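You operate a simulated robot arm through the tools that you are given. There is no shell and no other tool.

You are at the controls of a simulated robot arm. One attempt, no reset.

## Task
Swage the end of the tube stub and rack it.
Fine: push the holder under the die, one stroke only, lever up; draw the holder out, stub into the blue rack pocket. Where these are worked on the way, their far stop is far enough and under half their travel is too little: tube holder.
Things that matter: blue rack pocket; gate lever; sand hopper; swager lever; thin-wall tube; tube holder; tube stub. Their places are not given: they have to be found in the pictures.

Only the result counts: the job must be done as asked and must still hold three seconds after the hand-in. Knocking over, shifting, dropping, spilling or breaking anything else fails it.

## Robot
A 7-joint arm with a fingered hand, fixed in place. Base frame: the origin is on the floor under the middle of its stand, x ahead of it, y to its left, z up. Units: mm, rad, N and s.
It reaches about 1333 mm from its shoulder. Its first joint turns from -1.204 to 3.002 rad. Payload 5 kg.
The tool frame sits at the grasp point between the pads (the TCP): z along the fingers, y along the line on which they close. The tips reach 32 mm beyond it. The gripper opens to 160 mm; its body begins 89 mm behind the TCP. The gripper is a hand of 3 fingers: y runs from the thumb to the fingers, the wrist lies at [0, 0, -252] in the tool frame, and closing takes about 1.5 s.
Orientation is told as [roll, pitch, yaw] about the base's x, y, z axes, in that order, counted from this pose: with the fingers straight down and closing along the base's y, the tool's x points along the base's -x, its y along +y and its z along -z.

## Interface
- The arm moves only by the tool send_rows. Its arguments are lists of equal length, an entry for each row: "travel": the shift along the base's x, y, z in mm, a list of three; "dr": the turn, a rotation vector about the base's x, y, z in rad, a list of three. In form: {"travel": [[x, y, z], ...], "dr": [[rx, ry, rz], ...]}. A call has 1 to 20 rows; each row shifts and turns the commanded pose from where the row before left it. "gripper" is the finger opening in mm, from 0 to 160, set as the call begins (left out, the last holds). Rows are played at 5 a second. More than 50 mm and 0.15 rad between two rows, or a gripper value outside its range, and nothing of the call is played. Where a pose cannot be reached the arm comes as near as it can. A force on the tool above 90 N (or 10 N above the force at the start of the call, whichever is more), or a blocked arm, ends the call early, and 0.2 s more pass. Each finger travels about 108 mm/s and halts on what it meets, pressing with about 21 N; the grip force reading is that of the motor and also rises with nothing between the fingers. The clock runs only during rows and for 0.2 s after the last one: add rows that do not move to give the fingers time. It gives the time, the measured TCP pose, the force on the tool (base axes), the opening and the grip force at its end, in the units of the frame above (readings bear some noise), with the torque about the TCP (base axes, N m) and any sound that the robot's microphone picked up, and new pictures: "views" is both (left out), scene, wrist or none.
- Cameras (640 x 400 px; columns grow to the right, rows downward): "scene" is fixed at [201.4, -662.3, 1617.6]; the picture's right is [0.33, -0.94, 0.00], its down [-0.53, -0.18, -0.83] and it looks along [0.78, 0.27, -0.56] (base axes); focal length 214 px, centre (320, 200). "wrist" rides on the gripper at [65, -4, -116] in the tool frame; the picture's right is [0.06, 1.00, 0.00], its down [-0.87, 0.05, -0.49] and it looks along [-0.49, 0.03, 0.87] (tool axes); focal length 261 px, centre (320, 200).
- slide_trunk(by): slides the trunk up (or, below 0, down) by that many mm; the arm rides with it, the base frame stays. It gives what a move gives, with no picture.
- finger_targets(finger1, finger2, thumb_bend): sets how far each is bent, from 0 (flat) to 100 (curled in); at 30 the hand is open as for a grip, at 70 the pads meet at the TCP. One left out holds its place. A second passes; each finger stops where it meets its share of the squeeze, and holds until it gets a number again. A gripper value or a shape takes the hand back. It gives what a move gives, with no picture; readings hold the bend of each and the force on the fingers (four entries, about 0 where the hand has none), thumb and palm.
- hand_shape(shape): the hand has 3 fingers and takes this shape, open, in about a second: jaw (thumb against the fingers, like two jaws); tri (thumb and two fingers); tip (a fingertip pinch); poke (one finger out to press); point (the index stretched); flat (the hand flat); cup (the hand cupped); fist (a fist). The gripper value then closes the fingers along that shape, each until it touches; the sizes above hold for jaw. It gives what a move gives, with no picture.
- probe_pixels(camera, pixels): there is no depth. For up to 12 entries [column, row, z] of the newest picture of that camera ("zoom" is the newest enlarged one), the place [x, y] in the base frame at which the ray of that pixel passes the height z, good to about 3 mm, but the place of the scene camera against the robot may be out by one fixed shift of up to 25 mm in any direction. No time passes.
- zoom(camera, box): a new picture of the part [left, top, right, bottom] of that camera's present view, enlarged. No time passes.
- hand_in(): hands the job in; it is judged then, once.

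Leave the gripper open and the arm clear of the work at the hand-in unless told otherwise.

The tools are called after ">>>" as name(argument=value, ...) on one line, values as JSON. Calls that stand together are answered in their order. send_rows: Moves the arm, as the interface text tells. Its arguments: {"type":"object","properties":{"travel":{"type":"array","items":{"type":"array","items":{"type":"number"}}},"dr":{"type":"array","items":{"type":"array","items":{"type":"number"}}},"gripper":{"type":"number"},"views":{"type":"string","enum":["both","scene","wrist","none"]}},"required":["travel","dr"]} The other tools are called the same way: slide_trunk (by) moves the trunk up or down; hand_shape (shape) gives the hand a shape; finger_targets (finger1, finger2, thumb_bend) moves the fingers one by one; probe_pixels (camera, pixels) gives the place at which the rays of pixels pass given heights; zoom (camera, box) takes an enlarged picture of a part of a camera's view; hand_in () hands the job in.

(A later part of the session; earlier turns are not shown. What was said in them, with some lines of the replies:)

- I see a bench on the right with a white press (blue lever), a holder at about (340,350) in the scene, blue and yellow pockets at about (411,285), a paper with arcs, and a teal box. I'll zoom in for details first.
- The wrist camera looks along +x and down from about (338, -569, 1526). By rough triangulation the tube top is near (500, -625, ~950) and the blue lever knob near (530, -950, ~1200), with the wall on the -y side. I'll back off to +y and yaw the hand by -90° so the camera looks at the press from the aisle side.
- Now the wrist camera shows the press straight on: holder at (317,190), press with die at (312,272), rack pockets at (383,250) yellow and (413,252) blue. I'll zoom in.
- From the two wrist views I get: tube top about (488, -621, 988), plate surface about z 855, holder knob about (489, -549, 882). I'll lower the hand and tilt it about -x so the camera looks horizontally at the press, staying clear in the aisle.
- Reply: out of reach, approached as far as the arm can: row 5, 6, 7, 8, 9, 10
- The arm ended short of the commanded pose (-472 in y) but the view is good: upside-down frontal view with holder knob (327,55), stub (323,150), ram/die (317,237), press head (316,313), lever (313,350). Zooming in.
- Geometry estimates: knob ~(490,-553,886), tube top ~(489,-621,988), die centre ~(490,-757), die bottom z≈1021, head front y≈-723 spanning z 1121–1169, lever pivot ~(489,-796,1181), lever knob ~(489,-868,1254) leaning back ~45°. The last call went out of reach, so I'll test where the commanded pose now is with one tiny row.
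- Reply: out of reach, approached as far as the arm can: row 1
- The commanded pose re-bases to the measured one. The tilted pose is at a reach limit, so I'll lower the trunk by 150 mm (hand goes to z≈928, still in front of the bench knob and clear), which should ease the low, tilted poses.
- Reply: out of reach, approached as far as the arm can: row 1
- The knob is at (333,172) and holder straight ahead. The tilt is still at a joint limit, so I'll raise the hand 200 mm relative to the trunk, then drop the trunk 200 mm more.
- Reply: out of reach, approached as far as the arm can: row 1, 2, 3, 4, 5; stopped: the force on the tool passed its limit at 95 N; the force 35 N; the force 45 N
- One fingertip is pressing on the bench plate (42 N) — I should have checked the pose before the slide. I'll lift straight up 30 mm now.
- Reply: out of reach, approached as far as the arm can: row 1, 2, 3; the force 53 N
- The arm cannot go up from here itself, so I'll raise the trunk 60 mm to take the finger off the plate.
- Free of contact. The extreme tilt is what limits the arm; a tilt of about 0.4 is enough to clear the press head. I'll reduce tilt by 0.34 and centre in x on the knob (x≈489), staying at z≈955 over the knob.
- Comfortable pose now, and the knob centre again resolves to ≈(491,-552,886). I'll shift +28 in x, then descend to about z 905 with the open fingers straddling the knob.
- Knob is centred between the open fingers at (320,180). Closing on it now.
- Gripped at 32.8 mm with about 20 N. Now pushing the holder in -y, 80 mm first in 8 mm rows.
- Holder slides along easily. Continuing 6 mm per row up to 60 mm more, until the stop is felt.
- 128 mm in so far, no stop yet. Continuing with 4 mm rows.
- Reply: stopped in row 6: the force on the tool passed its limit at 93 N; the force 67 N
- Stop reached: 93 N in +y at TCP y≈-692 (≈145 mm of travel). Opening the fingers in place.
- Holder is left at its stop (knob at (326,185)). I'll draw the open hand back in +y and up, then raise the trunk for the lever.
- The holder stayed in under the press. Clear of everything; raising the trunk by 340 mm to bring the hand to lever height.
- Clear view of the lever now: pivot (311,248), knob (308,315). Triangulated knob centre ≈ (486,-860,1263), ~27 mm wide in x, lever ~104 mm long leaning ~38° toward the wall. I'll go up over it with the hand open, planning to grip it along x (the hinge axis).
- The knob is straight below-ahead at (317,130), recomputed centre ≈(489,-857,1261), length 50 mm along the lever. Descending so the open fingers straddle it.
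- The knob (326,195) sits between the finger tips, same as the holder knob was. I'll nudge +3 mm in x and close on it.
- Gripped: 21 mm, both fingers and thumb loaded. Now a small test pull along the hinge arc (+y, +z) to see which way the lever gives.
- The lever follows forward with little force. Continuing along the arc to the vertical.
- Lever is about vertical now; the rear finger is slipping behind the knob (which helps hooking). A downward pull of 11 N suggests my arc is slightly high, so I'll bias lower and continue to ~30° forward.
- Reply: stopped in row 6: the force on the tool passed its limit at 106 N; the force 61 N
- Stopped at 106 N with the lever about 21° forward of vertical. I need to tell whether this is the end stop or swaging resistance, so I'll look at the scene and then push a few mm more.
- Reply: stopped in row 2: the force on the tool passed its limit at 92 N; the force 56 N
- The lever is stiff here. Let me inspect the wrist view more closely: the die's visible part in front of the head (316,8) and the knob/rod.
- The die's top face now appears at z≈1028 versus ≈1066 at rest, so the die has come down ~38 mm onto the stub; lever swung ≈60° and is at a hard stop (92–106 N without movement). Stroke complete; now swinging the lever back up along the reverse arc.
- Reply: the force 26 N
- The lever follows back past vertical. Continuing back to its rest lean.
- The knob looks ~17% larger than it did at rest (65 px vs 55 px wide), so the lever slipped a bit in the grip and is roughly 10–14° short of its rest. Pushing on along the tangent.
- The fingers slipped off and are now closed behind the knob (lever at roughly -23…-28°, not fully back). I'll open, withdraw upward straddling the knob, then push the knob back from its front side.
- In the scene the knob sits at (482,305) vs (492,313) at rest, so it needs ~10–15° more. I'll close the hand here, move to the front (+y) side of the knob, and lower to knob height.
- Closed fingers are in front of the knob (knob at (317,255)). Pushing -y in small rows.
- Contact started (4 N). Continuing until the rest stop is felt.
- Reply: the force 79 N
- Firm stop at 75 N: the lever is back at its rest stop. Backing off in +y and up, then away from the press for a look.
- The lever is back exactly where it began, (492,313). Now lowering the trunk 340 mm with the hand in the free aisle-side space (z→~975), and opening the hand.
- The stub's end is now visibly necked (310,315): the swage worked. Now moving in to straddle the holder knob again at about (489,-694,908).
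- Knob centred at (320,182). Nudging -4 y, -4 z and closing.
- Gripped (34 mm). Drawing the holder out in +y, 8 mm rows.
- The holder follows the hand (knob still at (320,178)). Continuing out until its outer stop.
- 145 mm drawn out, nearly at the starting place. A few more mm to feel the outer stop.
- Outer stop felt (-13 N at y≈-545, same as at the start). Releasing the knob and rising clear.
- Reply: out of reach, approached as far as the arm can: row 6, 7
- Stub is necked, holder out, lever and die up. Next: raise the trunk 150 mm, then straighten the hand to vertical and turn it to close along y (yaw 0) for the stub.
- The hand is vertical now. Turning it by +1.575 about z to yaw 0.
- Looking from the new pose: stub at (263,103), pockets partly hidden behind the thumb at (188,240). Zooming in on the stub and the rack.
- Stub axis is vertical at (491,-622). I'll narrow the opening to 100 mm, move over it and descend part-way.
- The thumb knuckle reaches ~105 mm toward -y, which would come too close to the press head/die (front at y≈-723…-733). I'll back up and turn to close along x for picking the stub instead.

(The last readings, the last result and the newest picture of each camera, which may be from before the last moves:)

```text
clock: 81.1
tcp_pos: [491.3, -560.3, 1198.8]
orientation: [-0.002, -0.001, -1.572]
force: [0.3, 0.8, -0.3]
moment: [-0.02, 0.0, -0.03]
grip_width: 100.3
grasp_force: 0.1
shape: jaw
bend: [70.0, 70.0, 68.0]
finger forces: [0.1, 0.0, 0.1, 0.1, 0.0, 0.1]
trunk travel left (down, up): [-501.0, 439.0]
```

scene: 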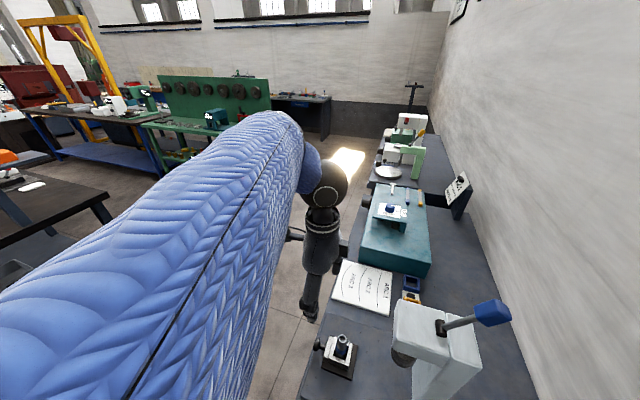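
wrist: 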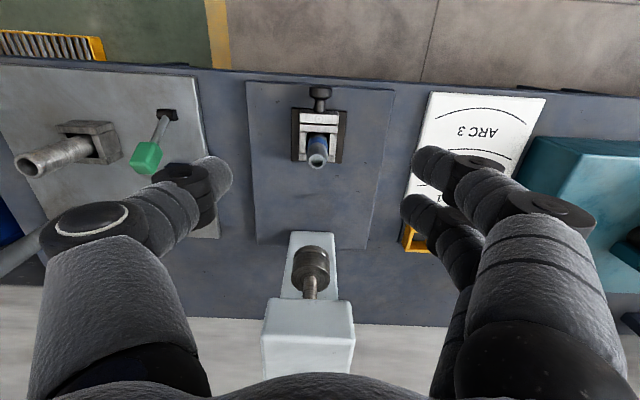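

Now closing along x. I'll tilt the hand 0.1 rad away from the press for extra clearance, move over the stub (491,-622) and descend to z≈1020 first.

>>> send_rows(travel=[[0, -20, -20], [0, -20, -20], [0, -22, -20], [0, 0, -40], [0, 0, -40], [0, 0, -30], [0, 0, 0]], dr=[[-0.1, 0, 0], [0, 0, 0], [0, 0, 0], [0, 0, 0], [0, 0, 0], [0, 0, 0], [0, 0, 0]], views="both")

```text
clock: 82.7
tcp_pos: [492.4, -623.4, 1028.6]
orientation: [-0.004, -0.101, -1.57]
force: [0.3, -0.1, -0.5]
moment: [0.02, 0.02, 0.01]
grip_width: 100.4
grasp_force: 0.1
shape: jaw
bend: [70.0, 70.0, 68.0]
finger forces: [0.1, 0.0, 0.0, 0.0, 0.1, 0.0]
trunk travel left (down, up): [-501.0, 439.0]
```

scene: 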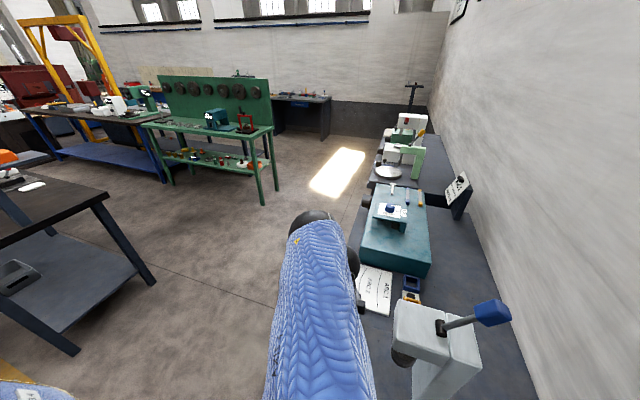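
wrist: 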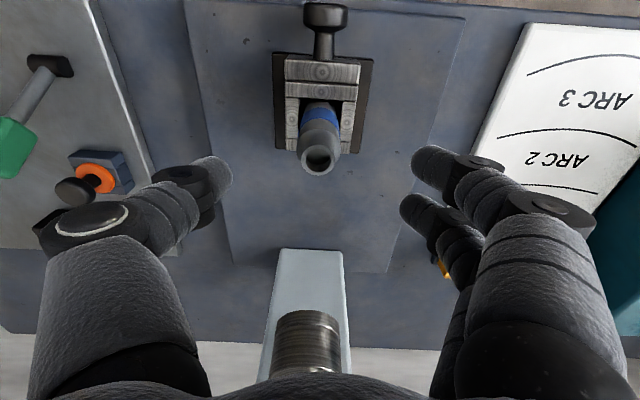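

Stub top at (319,157), well centred between the fingers. Descending to z≈954 with +3 mm in y.

>>> send_rows(travel=[[-1, 1, -20], [0, 1, -20], [0, 1, -20], [0, 0, -14], [0, 0, 0]], dr=[[0, 0, 0], [0, 0, 0], [0, 0, 0], [0, 0, 0], [0, 0, 0]], views="wrist")

```text
clock: 83.9
tcp_pos: [489.3, -619.4, 954.5]
orientation: [-0.004, -0.1, -1.571]
force: [0.2, -0.6, 0.5]
moment: [0.0, 0.02, 0.01]
grip_width: 100.3
grasp_force: 0.1
shape: jaw
bend: [70.0, 70.0, 68.0]
finger forces: [0.0, 0.0, 0.0, 0.0, 0.1, 0.1]
trunk travel left (down, up): [-501.0, 439.0]
```

wrist: 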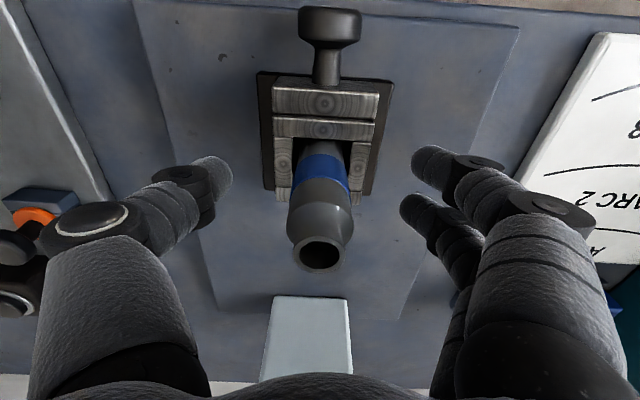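

The band region of the stub sits right at the grasp point. Closing.

>>> send_rows(travel=[[1, 0, 0], [0, 0, 0], [0, 0, 0], [0, 0, 0], [0, 0, 0], [0, 0, 0], [0, 0, 0], [0, 0, 0]], dr=[[0, 0, 0], [0, 0, 0], [0, 0, 0], [0, 0, 0], [0, 0, 0], [0, 0, 0], [0, 0, 0], [0, 0, 0]], gripper=10, views="wrist")

```text
clock: 85.7
tcp_pos: [491.1, -620.5, 953.5]
orientation: [-0.004, -0.102, -1.571]
force: [-2.6, 0.3, 0.1]
moment: [0.02, 0.06, 0.01]
grip_width: 17.8
grasp_force: 21.4
shape: jaw
bend: [72.0, 72.0, 70.0]
finger forces: [8.8, 7.9, 0.0, 0.0, 19.5, 0.0]
trunk travel left (down, up): [-501.0, 439.0]
```

wrist: 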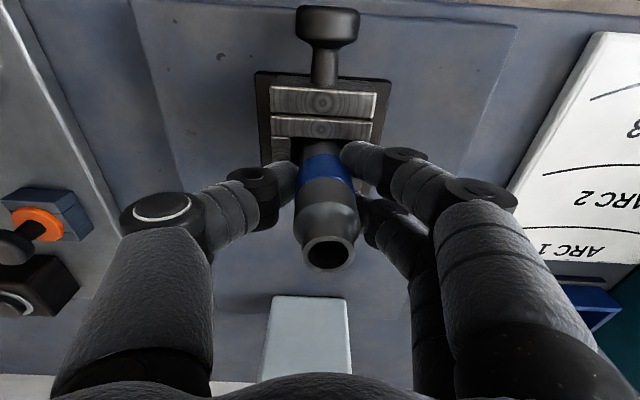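

All three fingers loaded (8.8/7.9/19.5 N). Lifting slowly, 40 mm first.

>>> send_rows(travel=[[0, 0, 8], [0, 0, 8], [0, 0, 8], [0, 0, 8], [0, 0, 8]], dr=[[0, 0, 0], [0, 0, 0], [0, 0, 0], [0, 0, 0], [0, 0, 0]], views="wrist")

```text
clock: 86.9
tcp_pos: [491.2, -619.6, 993.1]
orientation: [-0.003, -0.102, -1.571]
force: [-0.1, 0.5, -2.1]
moment: [-0.02, 0.0, 0.01]
grip_width: 18.1
grasp_force: 20.9
shape: jaw
bend: [72.0, 72.0, 70.0]
finger forces: [9.6, 8.7, 0.1, 0.0, 18.8, 0.0]
trunk travel left (down, up): [-501.0, 439.0]
```

wrist: 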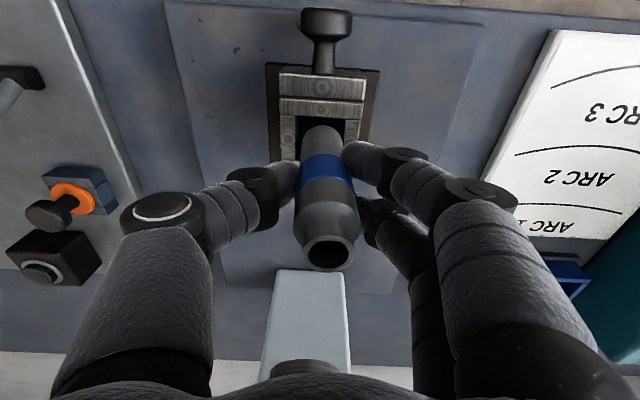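

The stub comes up with the hand. Lifting another 110 mm.

>>> send_rows(travel=[[0, 2, 20], [0, 4, 25], [0, 6, 30], [0, 8, 35], [0, 10, 20]], dr=[[0, 0, 0], [0, 0, 0], [0, 0, 0], [0, 0, 0], [0, 0, 0]], views="both")

```text
clock: 88.1
tcp_pos: [489.8, -587.0, 1124.8]
orientation: [-0.002, -0.101, -1.571]
force: [0.0, 0.5, -2.1]
moment: [0.0, 0.01, 0.01]
grip_width: 17.6
grasp_force: 21.0
shape: jaw
bend: [72.0, 72.0, 70.0]
finger forces: [9.6, 8.7, 0.0, 0.0, 18.8, 0.1]
trunk travel left (down, up): [-501.0, 439.0]
```

scene: 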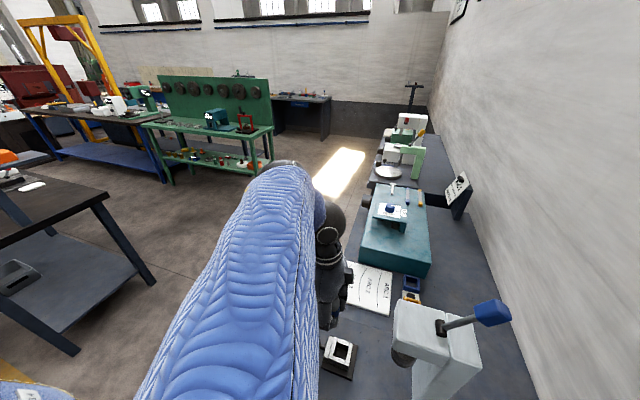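
wrist: 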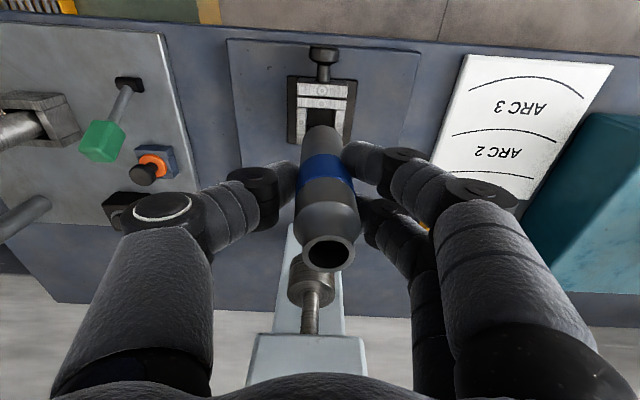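

Stub held firmly; its bottom is ~70 mm below the grasp point. Now untilting and turning to yaw 0 while drifting to clear space, so the fingers will close along y at the rack.

>>> send_rows(travel=[[0, 6, 4], [0, 6, 4], [2, 6, 4], [4, 6, 4], [4, 6, 4], [4, 6, 4], [4, 4, 4], [4, 0, 4], [4, 0, 4], [4, 0, 4], [4, 0, 0], [0, 0, 0]], dr=[[0.1, 0, 0], [0, 0, 0.143], [0, 0, 0.143], [0, 0, 0.143], [0, 0, 0.143], [0, 0, 0.143], [0, 0, 0.143], [0, 0, 0.143], [0, 0, 0.143], [0, 0, 0.143], [0, 0, 0.143], [0, 0, 0.14]], views="both")

```text
clock: 90.7
tcp_pos: [525.9, -549.3, 1164.1]
orientation: [-0.004, -0.003, 0.002]
force: [-0.6, 0.3, -1.7]
moment: [-0.02, -0.01, 0.03]
grip_width: 17.8
grasp_force: 21.4
shape: jaw
bend: [72.0, 72.0, 70.0]
finger forces: [9.9, 9.1, 0.0, 0.1, 18.8, 0.0]
trunk travel left (down, up): [-501.0, 439.0]
```

scene: 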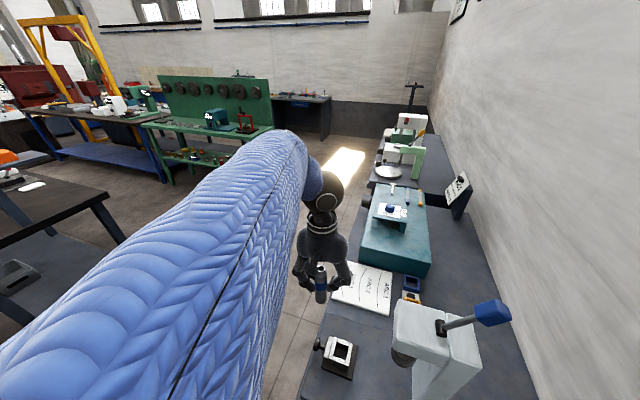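
wrist: 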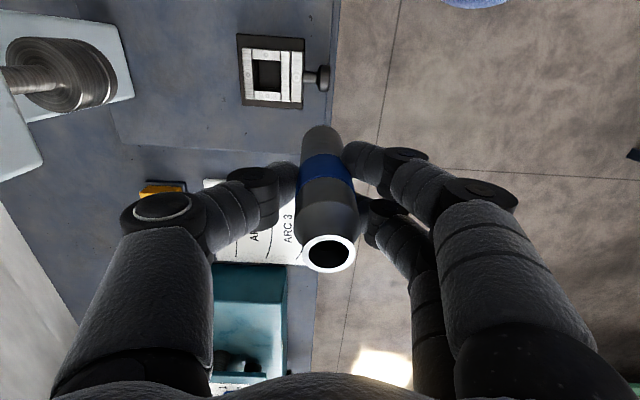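

Stub hangs vertically in the grip. Moving +x first (to keep clear of the press), then -y toward the rack.

>>> send_rows(travel=[[40, 0, 0], [40, 0, 0], [40, 0, 0], [40, 0, 0], [0, -40, 0], [0, -40, 0], [0, -40, 0], [0, -40, 0], [0, 0, 0]], dr=[[0, 0, 0], [0, 0, 0], [0, 0, 0], [0, 0, 0], [0, 0, 0], [0, 0, 0], [0, 0, 0], [0, 0, 0], [0, 0, 0]], views="both")

```text
clock: 92.7
tcp_pos: [683.9, -709.6, 1164.2]
orientation: [-0.003, -0.001, -0.001]
force: [0.2, -1.1, -1.1]
moment: [-0.04, 0.01, 0.02]
grip_width: 17.8
grasp_force: 20.9
shape: jaw
bend: [72.0, 72.0, 70.0]
finger forces: [10.3, 9.3, 0.1, 0.0, 18.7, 0.0]
trunk travel left (down, up): [-501.0, 439.0]
```

scene: 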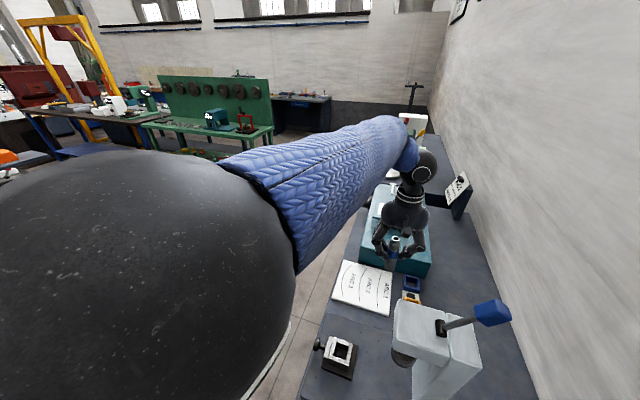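
wrist: 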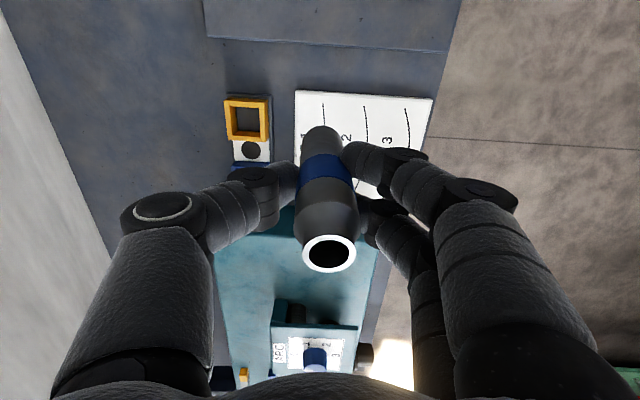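

Yellow pocket at (247,120), blue just beyond it behind the thumb. From earlier rays blue ≈ (807,-815). I'll move over that spot at z≈1130, where the pocket should show just above the stub's lower end in the picture.

>>> send_rows(travel=[[30, -26, -8], [31, -26, -8], [31, -26, -8], [31, -27, -8], [0, 0, 0]], dr=[[0, 0, 0], [0, 0, 0], [0, 0, 0], [0, 0, 0], [0, 0, 0]], views="both")

>>> zoom(camera="wrist", box=[240, 30, 420, 180])

>>> zoom(camera="scene", box=[350, 200, 470, 320])

```text
clock: 93.9
tcp_pos: [795.8, -808.3, 1133.3]
orientation: [-0.006, -0.005, -0.002]
force: [-1.4, 0.6, -0.1]
moment: [-0.02, -0.02, -0.01]
grip_width: 17.4
grasp_force: 21.2
shape: jaw
bend: [72.0, 72.0, 70.0]
finger forces: [10.2, 9.3, 0.0, 0.1, 18.6, 0.0]
out of reach, approached as far as the arm can: row 4
trunk travel left (down, up): [-501.0, 439.0]
```

scene: 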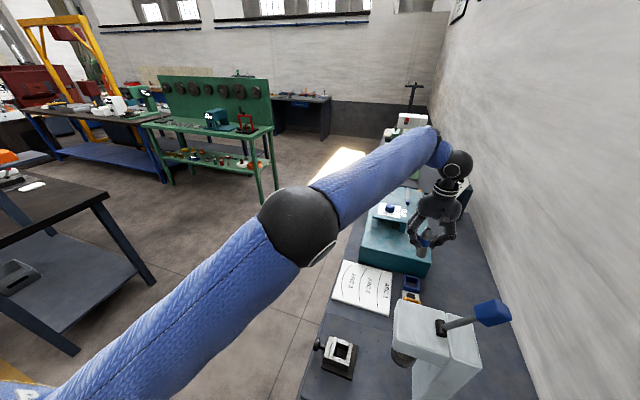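
wrist: 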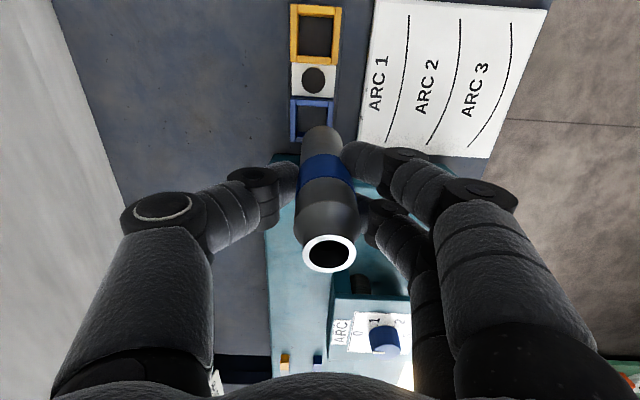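

```text
2.67 times, centred on (330, 105) of wrist
```

zoom: 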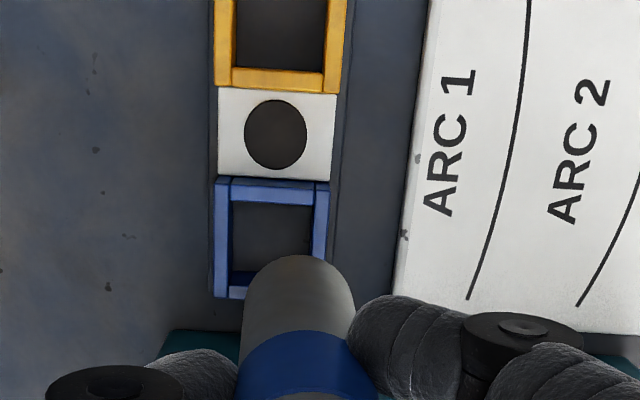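

```text
3.33 times, centred on (410, 260) of scene
```

zoom: 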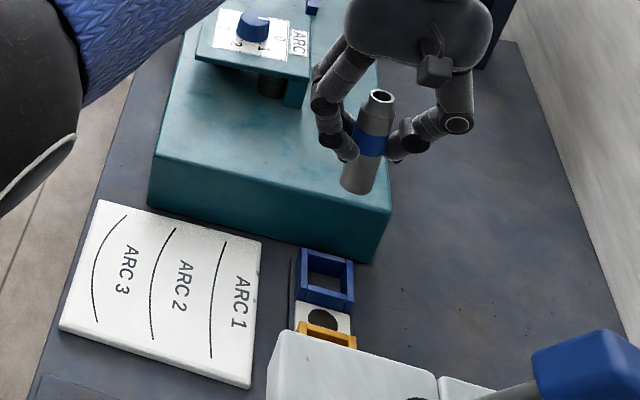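

The blue pocket shows at zoom (271,238). The yellow rim triangulates to (711,-817,890), so I'll take rim height ≈890 and probe the blue pocket's outline.

>>> zoom(camera="wrist", box=[240, 30, 420, 180])

>>> probe_pixels(camera="zoom", pixels=[[271, 238, 890], [213, 180, 890], [330, 182, 890], [222, 298, 890], [231, 205, 890], [314, 207, 890], [275, 135, 880], [236, 272, 890]])

```text
2.67 times, centred on (330, 105) of wrist
```

zoom: 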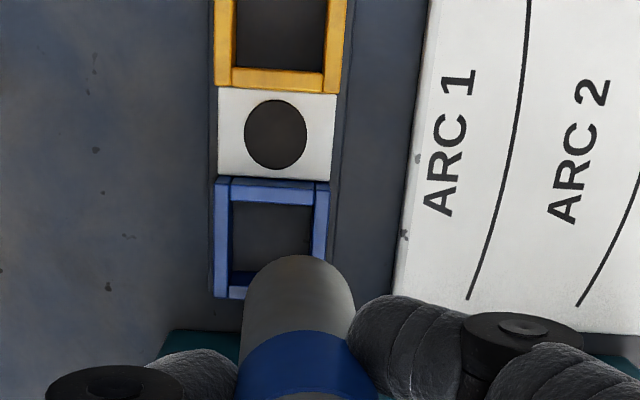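

```text
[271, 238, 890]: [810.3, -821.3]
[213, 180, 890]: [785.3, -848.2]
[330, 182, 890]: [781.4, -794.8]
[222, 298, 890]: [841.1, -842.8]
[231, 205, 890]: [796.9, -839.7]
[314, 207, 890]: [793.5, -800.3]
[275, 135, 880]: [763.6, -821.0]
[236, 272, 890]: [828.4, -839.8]
```

Blue pocket outline: x 783–841, y -848…-795 → centre ≈(812,-820), inner opening ~38 mm, stub ~31 mm. The stub was gripped with a 0.1 rad hand tilt, so I must restore that tilt (about -y in this yaw) to make it vertical again; that also helps reach. Moving over the centre at z≈1083.

>>> send_rows(travel=[[7, -6, -20], [7, -7, -20], [0, 0, -10], [0, 0, 0]], dr=[[0, -0.05, 0], [0, -0.045, 0], [0, 0, 0], [0, 0, 0]], views="both")

>>> zoom(camera="wrist", box=[240, 30, 420, 180])

>>> zoom(camera="scene", box=[350, 200, 470, 320])

```text
clock: 94.9
tcp_pos: [810.5, -821.2, 1081.6]
orientation: [-0.004, -0.096, -0.002]
force: [0.1, -0.2, -1.5]
moment: [0.02, 0.03, 0.01]
grip_width: 17.6
grasp_force: 21.0
shape: jaw
bend: [72.0, 72.0, 70.0]
finger forces: [10.2, 8.9, 0.0, 0.0, 18.5, 0.0]
trunk travel left (down, up): [-501.0, 439.0]
```

scene: 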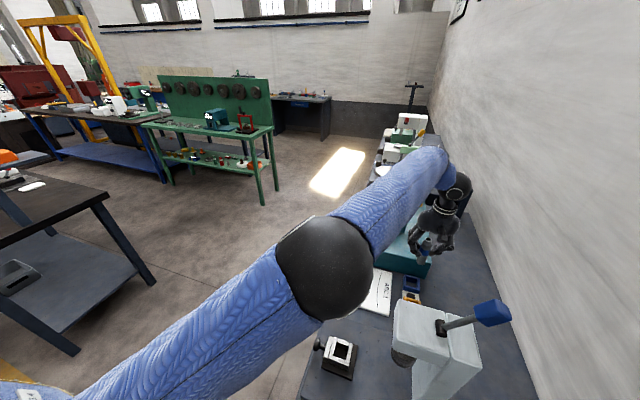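
wrist: 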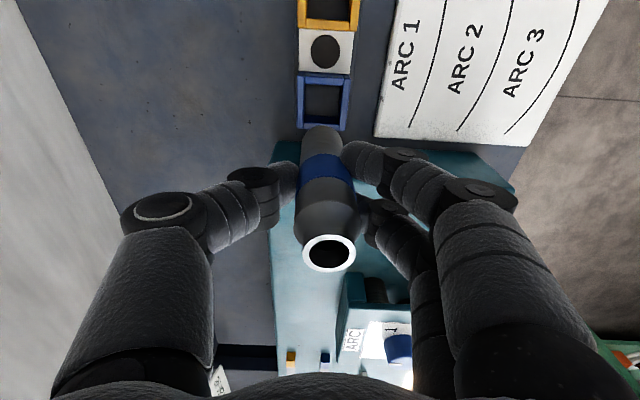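

```text
2.67 times, centred on (330, 105) of wrist
```

zoom: 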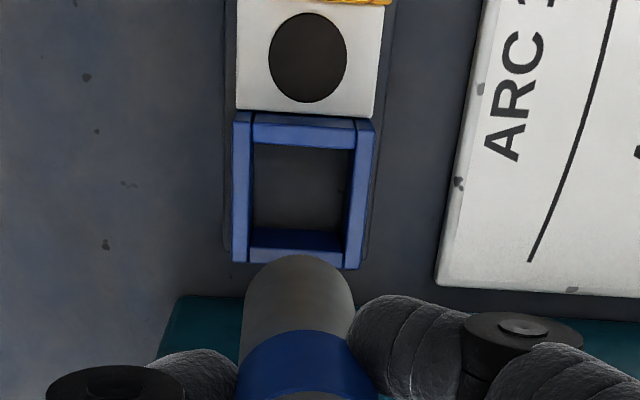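

```text
3.33 times, centred on (410, 260) of scene
```

zoom: 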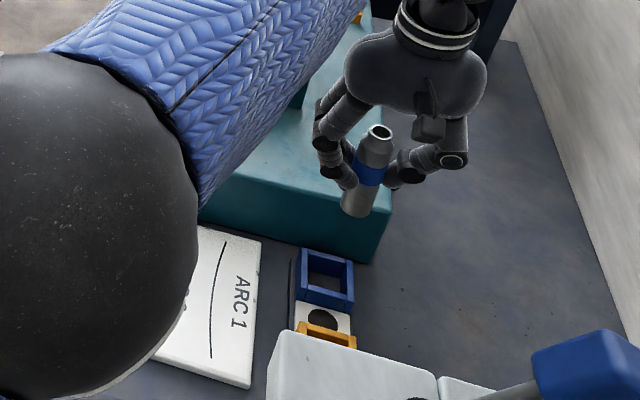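

The whole blue pocket is visible now (zoom rows 112–268, cols 232–374). Probing rim corners at candidate heights.

>>> probe_pixels(camera="zoom", pixels=[[234, 125, 890], [374, 130, 890], [233, 264, 890], [357, 269, 890], [253, 147, 890], [355, 150, 890], [251, 247, 890], [344, 252, 890], [300, 197, 890], [300, 197, 885], [300, 197, 895]])

```text
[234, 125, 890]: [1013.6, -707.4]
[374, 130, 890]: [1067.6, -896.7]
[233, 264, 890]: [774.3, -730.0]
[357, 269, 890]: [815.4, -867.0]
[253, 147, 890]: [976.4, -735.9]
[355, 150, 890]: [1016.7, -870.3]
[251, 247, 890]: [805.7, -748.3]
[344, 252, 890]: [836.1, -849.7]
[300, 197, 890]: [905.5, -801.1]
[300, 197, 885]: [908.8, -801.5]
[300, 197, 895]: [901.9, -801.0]
```

Those used the scene zoom (it was newest). Re-taking the wrist zoom and probing.

>>> zoom(camera="wrist", box=[240, 30, 420, 180])

>>> probe_pixels(camera="zoom", pixels=[[234, 125, 890], [374, 130, 890], [233, 264, 890], [357, 269, 890], [253, 147, 890], [355, 150, 890], [251, 247, 890], [344, 252, 890], [235, 112, 855], [374, 118, 855]])

```text
2.67 times, centred on (330, 105) of wrist
```

zoom: 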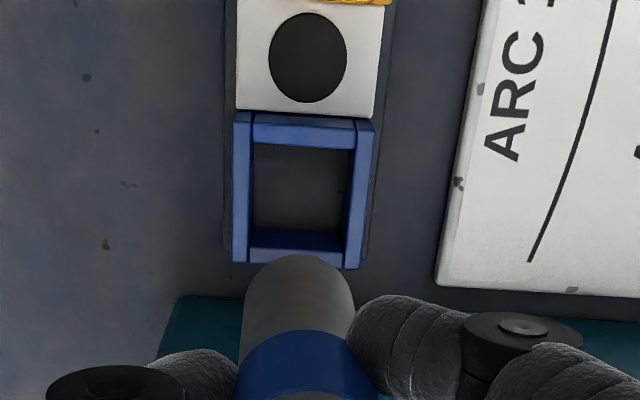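

```text
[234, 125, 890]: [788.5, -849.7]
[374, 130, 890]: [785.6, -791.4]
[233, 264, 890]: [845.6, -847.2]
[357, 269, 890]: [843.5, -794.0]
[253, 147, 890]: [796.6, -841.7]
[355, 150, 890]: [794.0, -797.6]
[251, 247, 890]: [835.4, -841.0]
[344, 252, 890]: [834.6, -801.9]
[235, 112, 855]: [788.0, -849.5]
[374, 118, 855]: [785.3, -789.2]
```

Rim ≈ z 890, pocket centre ≈ (816,-820.5), inner ≈ 40 mm square. Now probing the stub's lower end to find its axis relative to the TCP.

>>> probe_pixels(camera="zoom", pixels=[[299, 255, 1005], [299, 255, 1010], [299, 255, 1015], [243, 310, 1020], [355, 310, 1020], [299, 310, 1020]])

>>> zoom(camera="wrist", box=[260, 110, 400, 280])

```text
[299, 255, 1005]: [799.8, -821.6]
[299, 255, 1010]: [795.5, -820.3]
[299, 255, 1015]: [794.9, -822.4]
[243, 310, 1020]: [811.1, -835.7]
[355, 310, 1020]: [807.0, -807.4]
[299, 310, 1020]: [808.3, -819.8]
```

```text
2.35 times, centred on (330, 195) of wrist
```

zoom: 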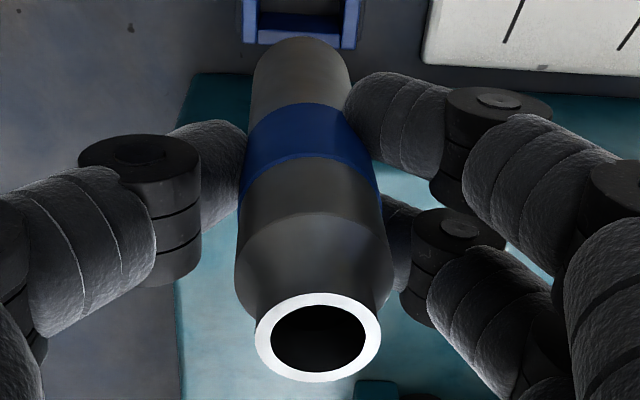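

Stub bottom centre ≈ (811.5,-821), ∅≈28 mm; pocket centre (816,-820.5). I'll shift +4 mm in x while descending to z≈981 (stub bottom ~20 mm above the rim) and recheck.

>>> send_rows(travel=[[1, 0, -25], [1, 0, -25], [1, 0, -25], [1, 0.5, -25], [0, 0, 0]], dr=[[0, 0, 0], [0, 0, 0], [0, 0, 0], [0, 0, 0], [0, 0, 0]], views="both")

>>> zoom(camera="scene", box=[360, 230, 460, 320])

>>> zoom(camera="wrist", box=[240, 50, 420, 200])

```text
clock: 96.1
tcp_pos: [814.4, -821.7, 981.8]
orientation: [-0.003, -0.097, -0.001]
force: [0.0, 0.9, -2.3]
moment: [0.01, -0.01, 0.0]
grip_width: 17.6
grasp_force: 21.2
shape: jaw
bend: [72.0, 72.0, 70.0]
finger forces: [10.2, 8.8, 0.0, 0.1, 18.5, 0.0]
trunk travel left (down, up): [-501.0, 439.0]
```

scene: 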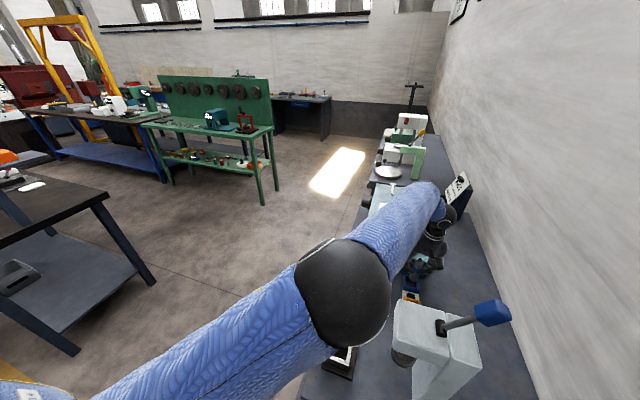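
wrist: 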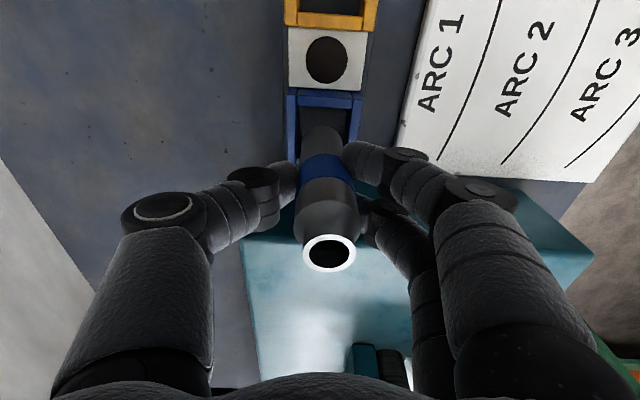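

```text
4.44 times, centred on (410, 275) of scene
```

zoom: 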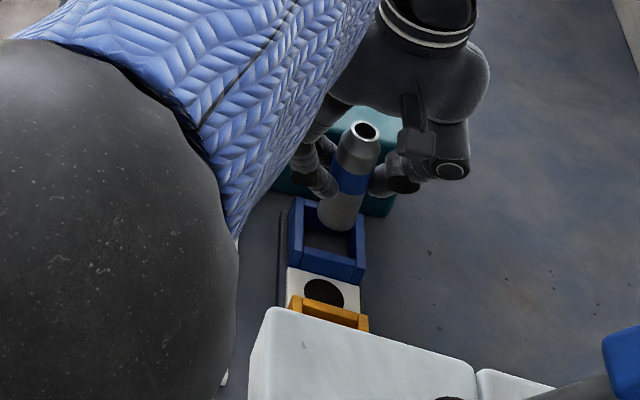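

```text
2.67 times, centred on (330, 125) of wrist
```

zoom: 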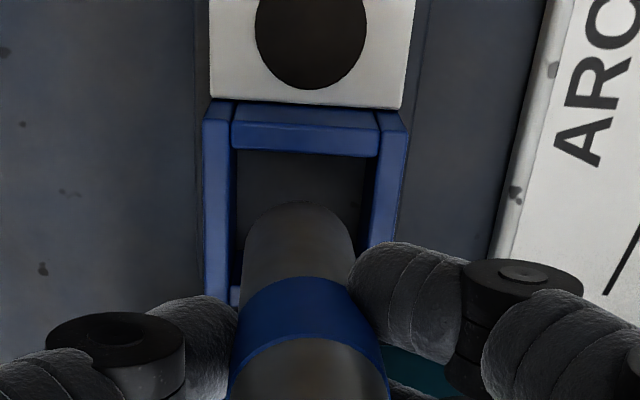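

Stub bottom is just above the pocket. Probing rim edges and stub end again from this closer view.

>>> probe_pixels(camera="zoom", pixels=[[234, 153, 890], [378, 157, 890], [230, 122, 890], [382, 127, 890], [204, 122, 890], [407, 130, 890], [302, 203, 911], [302, 203, 906], [243, 265, 920], [358, 265, 920], [232, 287, 890]])

```text
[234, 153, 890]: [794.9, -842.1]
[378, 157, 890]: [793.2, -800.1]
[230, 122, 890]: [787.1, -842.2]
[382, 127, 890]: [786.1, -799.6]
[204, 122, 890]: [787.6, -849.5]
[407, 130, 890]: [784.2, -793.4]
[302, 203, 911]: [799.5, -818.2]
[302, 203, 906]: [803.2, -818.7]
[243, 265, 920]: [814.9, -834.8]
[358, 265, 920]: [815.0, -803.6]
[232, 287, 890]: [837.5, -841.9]
```

Pocket inner: x 794–837, y -842…-800, centre (815,-821); stub ≈ (814,-819). Shifting -1.5 in y, +0.5 in x and lowering 28 mm to enter the pocket.

>>> send_rows(travel=[[0.5, -1.5, -4], [0, 0, -6], [0, 0, -6], [0, 0, -6], [0, 0, -6]], dr=[[0, 0, 0], [0, 0, 0], [0, 0, 0], [0, 0, 0], [0, 0, 0]], views="wrist")

>>> zoom(camera="wrist", box=[240, 50, 420, 200])

```text
clock: 97.3
tcp_pos: [815.2, -823.0, 954.8]
orientation: [-0.004, -0.096, -0.001]
force: [0.4, 0.7, -0.7]
moment: [0.0, 0.0, 0.01]
grip_width: 17.4
grasp_force: 21.0
shape: jaw
bend: [72.0, 72.0, 70.0]
finger forces: [10.4, 8.9, 0.0, 0.1, 18.5, 0.1]
trunk travel left (down, up): [-501.0, 439.0]
```

wrist: 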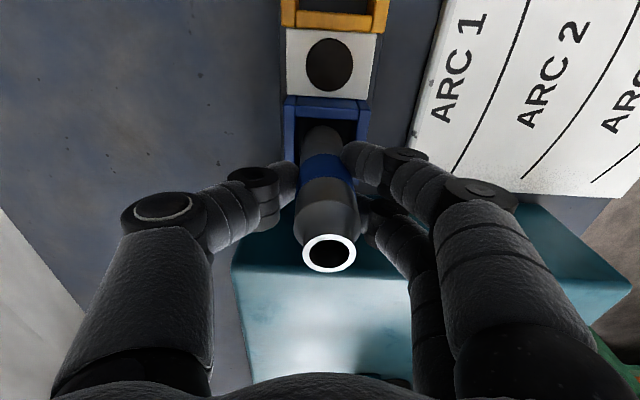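

```text
2.67 times, centred on (330, 125) of wrist
```

zoom: 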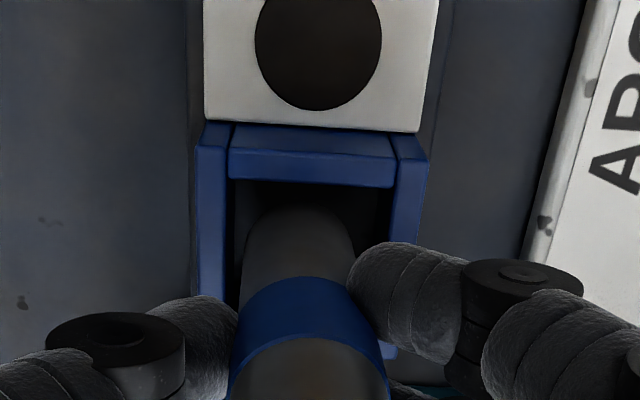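

Now the stub end is at the pocket mouth with no contact force. Checking centring with probes.

>>> probe_pixels(camera="zoom", pixels=[[229, 181, 890], [393, 188, 890], [229, 150, 890], [197, 150, 890], [430, 160, 890], [298, 206, 884], [298, 206, 876], [243, 255, 895], [354, 255, 895]])

```text
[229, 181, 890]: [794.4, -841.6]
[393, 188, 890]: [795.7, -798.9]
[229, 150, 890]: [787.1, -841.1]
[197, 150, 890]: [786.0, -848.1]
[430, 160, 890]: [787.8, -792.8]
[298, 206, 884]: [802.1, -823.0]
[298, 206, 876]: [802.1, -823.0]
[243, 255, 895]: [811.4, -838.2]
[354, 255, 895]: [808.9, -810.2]
```

Stub ≈ (816,-823.5), pocket centre (815.5,-820.3): shift +2.5 in y and go on down in small rows.

>>> send_rows(travel=[[0, 2.5, 0], [0, 0, -5], [0, 0, -5], [0, 0, 0]], dr=[[0, 0, 0], [0, 0, 0], [0, 0, 0], [0, 0, 0]], views="wrist")

>>> zoom(camera="wrist", box=[240, 50, 420, 200])

```text
clock: 98.3
tcp_pos: [815.5, -819.9, 944.2]
orientation: [-0.004, -0.096, -0.001]
force: [0.4, -0.4, -0.9]
moment: [-0.01, 0.0, 0.0]
grip_width: 17.5
grasp_force: 21.1
shape: jaw
bend: [72.0, 72.0, 70.0]
finger forces: [10.3, 8.9, 0.1, 0.1, 18.4, 0.0]
trunk travel left (down, up): [-501.0, 439.0]
```

wrist: 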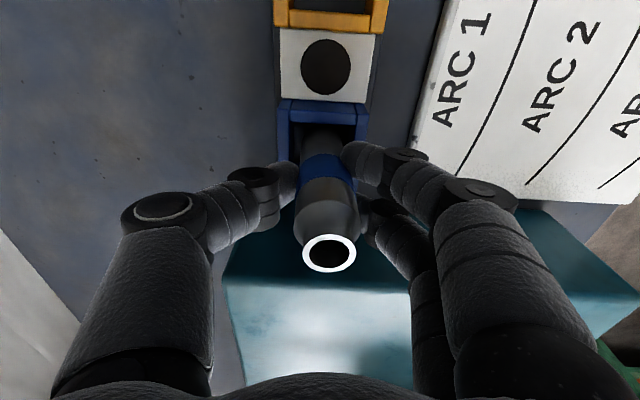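

```text
2.67 times, centred on (330, 125) of wrist
```

zoom: 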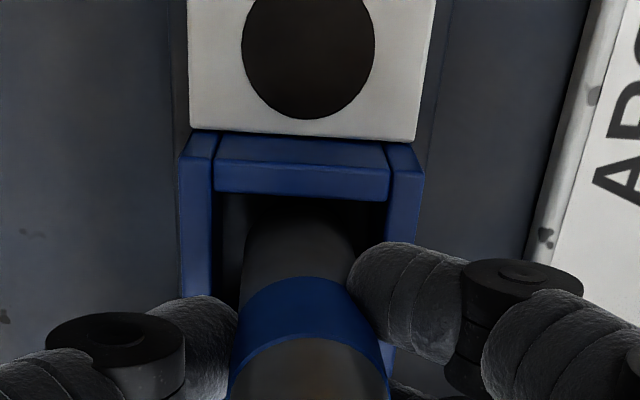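

The stub is inside the pocket and centred (cols 240–352 within 215–388). Lowering further in 4 mm rows, watching force.

>>> send_rows(travel=[[0, 0, -4], [0, 0, -4], [0, 0, 0]], dr=[[0, 0, 0], [0, 0, 0], [0, 0, 0]], views="none")

```text
clock: 99.1
tcp_pos: [814.5, -820.7, 935.5]
orientation: [-0.004, -0.095, -0.002]
force: [-0.8, -0.1, -2.3]
moment: [-0.01, 0.02, -0.01]
grip_width: 17.8
grasp_force: 21.2
shape: jaw
bend: [72.0, 72.0, 70.0]
finger forces: [10.4, 8.9, 0.0, 0.0, 18.5, 0.0]
trunk travel left (down, up): [-501.0, 439.0]
```

>>> send_rows(travel=[[0, 0, -3], [0, 0, 0]], dr=[[0, 0, 0], [0, 0, 0]], views="wrist")

>>> zoom(camera="wrist", box=[220, 80, 420, 220])

```text
clock: 99.7
tcp_pos: [815.2, -819.7, 931.6]
orientation: [-0.003, -0.095, 0.0]
force: [0.7, 0.2, 0.4]
moment: [0.01, -0.02, 0.01]
grip_width: 17.6
grasp_force: 21.3
shape: jaw
bend: [72.0, 72.0, 70.0]
finger forces: [10.5, 9.0, 0.0, 0.0, 18.9, 0.0]
trunk travel left (down, up): [-501.0, 439.0]
```

wrist: 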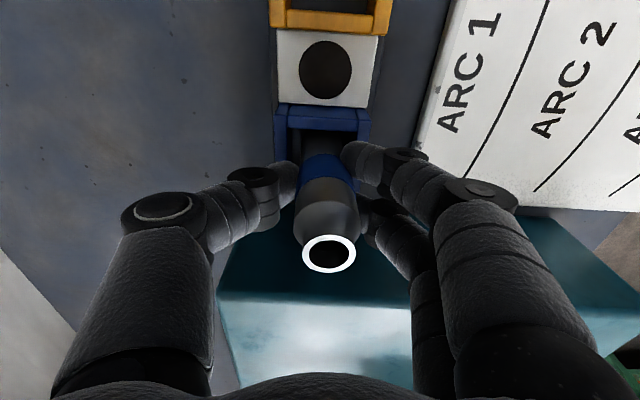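

```text
2.86 times, centred on (320, 150) of wrist
```

zoom: 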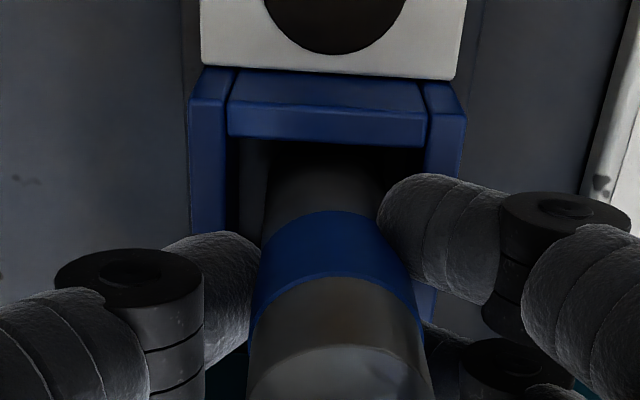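

No clear contact yet. Another 2 mm at a time.

>>> send_rows(travel=[[0, 0, -2], [0, 0, 0]], dr=[[0, 0, 0], [0, 0, 0]], views="none")

>>> send_rows(travel=[[0, 0, -2], [0, 0, 0]], dr=[[0, 0, 0], [0, 0, 0]], views="none")

```text
clock: 100.3
tcp_pos: [815.0, -819.6, 931.4]
orientation: [-0.004, -0.098, -0.003]
force: [0.8, -1.9, 7.2]
moment: [-0.02, -0.02, -0.01]
grip_width: 17.6
grasp_force: 21.2
shape: jaw
bend: [72.0, 72.0, 70.0]
finger forces: [10.6, 9.7, 0.0, 0.0, 21.9, 0.0]
trunk travel left (down, up): [-501.0, 439.0]
```

```text
clock: 100.9
tcp_pos: [814.8, -819.7, 932.0]
orientation: [-0.006, -0.098, -0.001]
force: [3.0, -4.1, 17.2]
moment: [-0.09, -0.07, 0.03]
grip_width: 18.4
grasp_force: 20.9
shape: jaw
bend: [72.0, 72.0, 71.0]
finger forces: [11.0, 10.7, 0.1, 0.0, 25.5, 0.1]
trunk travel left (down, up): [-501.0, 439.0]
```

Contact: +17 N at z≈932, matching the stub's bottom on the pocket floor (~860). Easing up 1.5 mm, then opening to 60 mm gently.

>>> send_rows(travel=[[0, 0, 1.5], [0, 0, 0]], dr=[[0, 0, 0], [0, 0, 0]], views="none")

>>> send_rows(travel=[[0, 0, 0], [0, 0, 0], [0, 0, 0], [0, 0, 0], [0, 0, 0]], dr=[[0, 0, 0], [0, 0, 0], [0, 0, 0], [0, 0, 0], [0, 0, 0]], gripper=60, views="wrist")

>>> zoom(camera="wrist", box=[220, 80, 420, 280])

```text
clock: 101.5
tcp_pos: [814.2, -819.4, 931.8]
orientation: [-0.003, -0.098, -0.001]
force: [2.8, -3.8, 14.4]
moment: [-0.1, -0.07, 0.01]
grip_width: 18.7
grasp_force: 21.2
shape: jaw
bend: [72.0, 72.0, 71.0]
finger forces: [10.8, 10.8, 0.1, 0.0, 25.1, 0.0]
trunk travel left (down, up): [-501.0, 439.0]
```

```text
clock: 102.7
tcp_pos: [813.9, -820.1, 930.4]
orientation: [-0.003, -0.095, -0.002]
force: [-1.0, -0.5, -1.2]
moment: [-0.02, -0.05, -0.01]
grip_width: 59.3
grasp_force: 0.1
shape: jaw
bend: [73.0, 73.0, 70.0]
finger forces: [0.0, 0.0, 0.0, 0.0, 0.0, 0.0]
trunk travel left (down, up): [-501.0, 439.0]
```

wrist: 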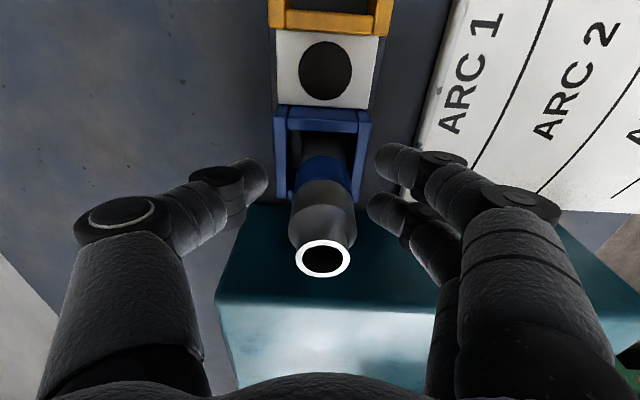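

```text
2.00 times, centred on (320, 180) of wrist
```

zoom: 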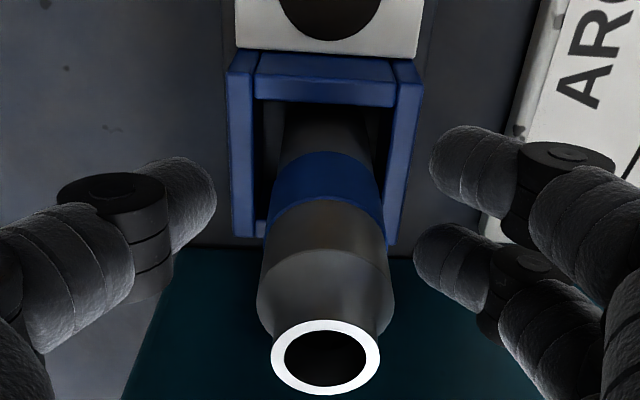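

The stub stands free in the blue pocket. Rising straight up slowly.

>>> send_rows(travel=[[0, 0, 10], [0, 0, 15], [0, 0, 20], [0, 0, 25], [0, 0, 30], [0, 0, 30], [0, 0, 20], [0, 0, 0]], dr=[[0, 0, 0], [0, 0, 0], [0, 0, 0], [0, 0, 0], [0, 0, 0], [0, 0, 0], [0, 0, 0], [0, 0, 0]], gripper=70, views="both")

>>> zoom(camera="wrist", box=[220, 30, 420, 230])

```text
clock: 104.5
tcp_pos: [815.7, -819.5, 1080.3]
orientation: [-0.003, -0.095, -0.003]
force: [0.2, 0.3, -0.8]
moment: [0.03, 0.03, -0.03]
grip_width: 69.7
grasp_force: 0.0
shape: jaw
bend: [73.0, 73.0, 70.0]
finger forces: [0.0, 0.0, 0.1, 0.0, 0.1, 0.0]
trunk travel left (down, up): [-501.0, 439.0]
```

scene: 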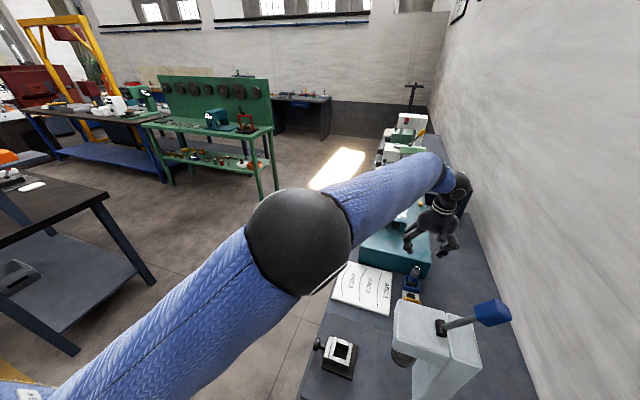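
wrist: 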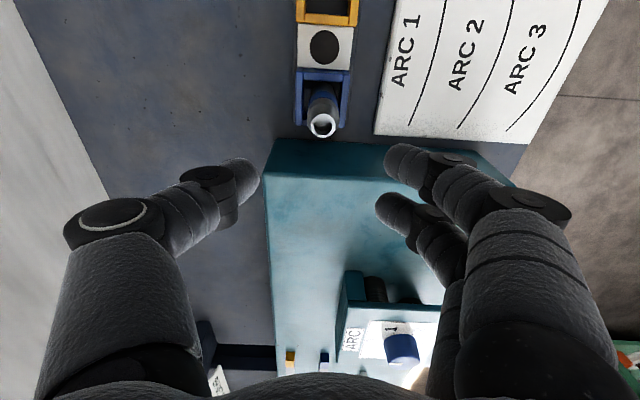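

```text
2.00 times, centred on (320, 130) of wrist
```

zoom: 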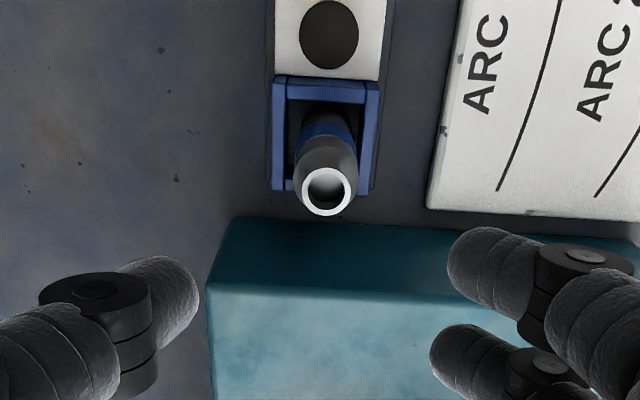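

Stub stands upright in the blue pocket. Retreating along the way I came: up, then away from the rack to the aisle.

>>> send_rows(travel=[[-20, 18, 20], [-30, 25, 20], [-30, 25, 15], [-30, 25, 10], [-20, 20, 0], [0, 40, 0], [0, 40, 0], [0, 40, 0], [0, 40, 0], [-20, 30, 0], [-30, 20, 0], [0, 0, 0]], dr=[[0, 0.03, 0], [0, 0.03, 0], [0, 0.035, 0], [0, 0, 0], [0, 0, 0], [0, 0, 0], [0, 0, 0], [0, 0, 0], [0, 0, 0], [0, 0, 0], [0, 0, 0], [0, 0, 0]], gripper=160, views="both")

>>> zoom(camera="scene", box=[300, 230, 540, 400])

>>> zoom(camera="scene", box=[370, 240, 450, 320])

```text
clock: 107.1
tcp_pos: [635.3, -495.9, 1145.5]
orientation: [-0.003, 0.0, -0.002]
force: [-0.5, 0.0, 0.3]
moment: [0.01, 0.01, -0.03]
grip_width: 160.2
grasp_force: 0.0
shape: jaw
bend: [30.0, 30.0, 30.0]
finger forces: [0.0, 0.0, 0.0, 0.1, 0.1, 0.0]
trunk travel left (down, up): [-501.0, 439.0]
```

scene: 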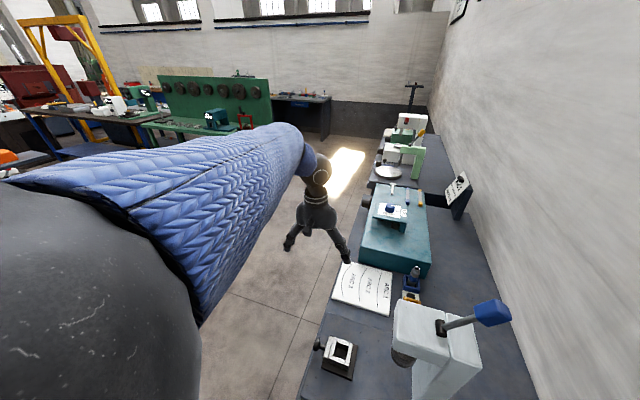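
wrist: 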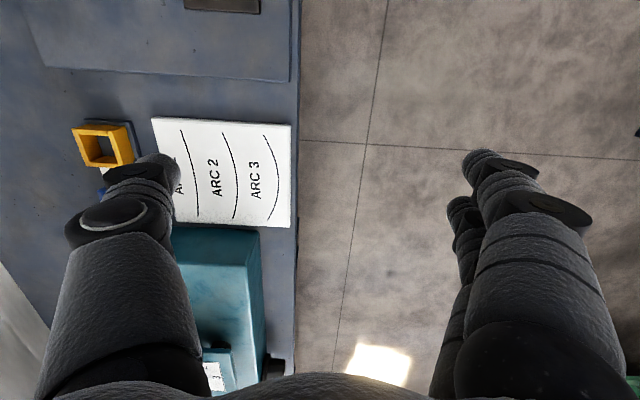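

```text
2.35 times, centred on (420, 315) of scene
```

zoom: 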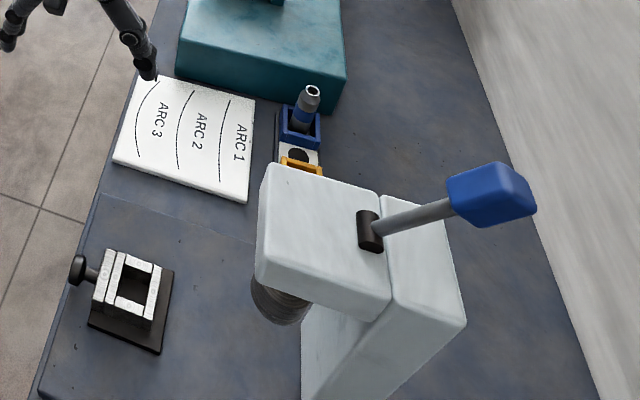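

```text
5.00 times, centred on (410, 280) of scene
```

zoom: 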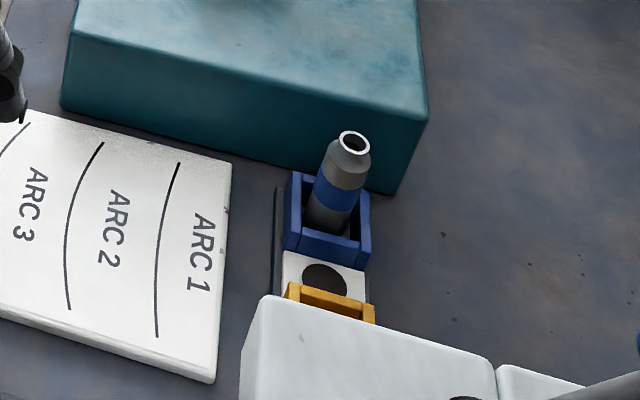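

All in place: the necked stub stands in the blue pocket at (414,276), the holder is out at (337,355), and the lever is back up at (492,313). The die is up, the gripper open and the arm clear. Handing in.

>>> hand_in()

```text
The job is handed in.
```

The job is handed in. The stub is swaged and standing upright in the blue rack pocket.

- **Holder in:** I pushed it about 145 mm to its far stop under the die.
- **Stroke:** I pulled the lever once through about 60° to its hard stop. The stub's end came out visibly necked.
- **Lever up:** It slipped in the grip about 10–15° short of its rest, so I pushed it back the rest of the way. It sits exactly where it started.
- **Holder out:** I drew it out again to its outer stop.
- **Stub racked:** It went into the pocket without catching and stayed upright when released.

Early on, one open fingertip pressed on the bench plate with a peak of about 95 N. I had lowered the trunk without first checking the hand's position. I lifted off right away, and nothing looked moved in the pictures.

At the hand-in the gripper was open and the arm was clear of the work. I have no verdict beyond the confirmation that the job was handed in.
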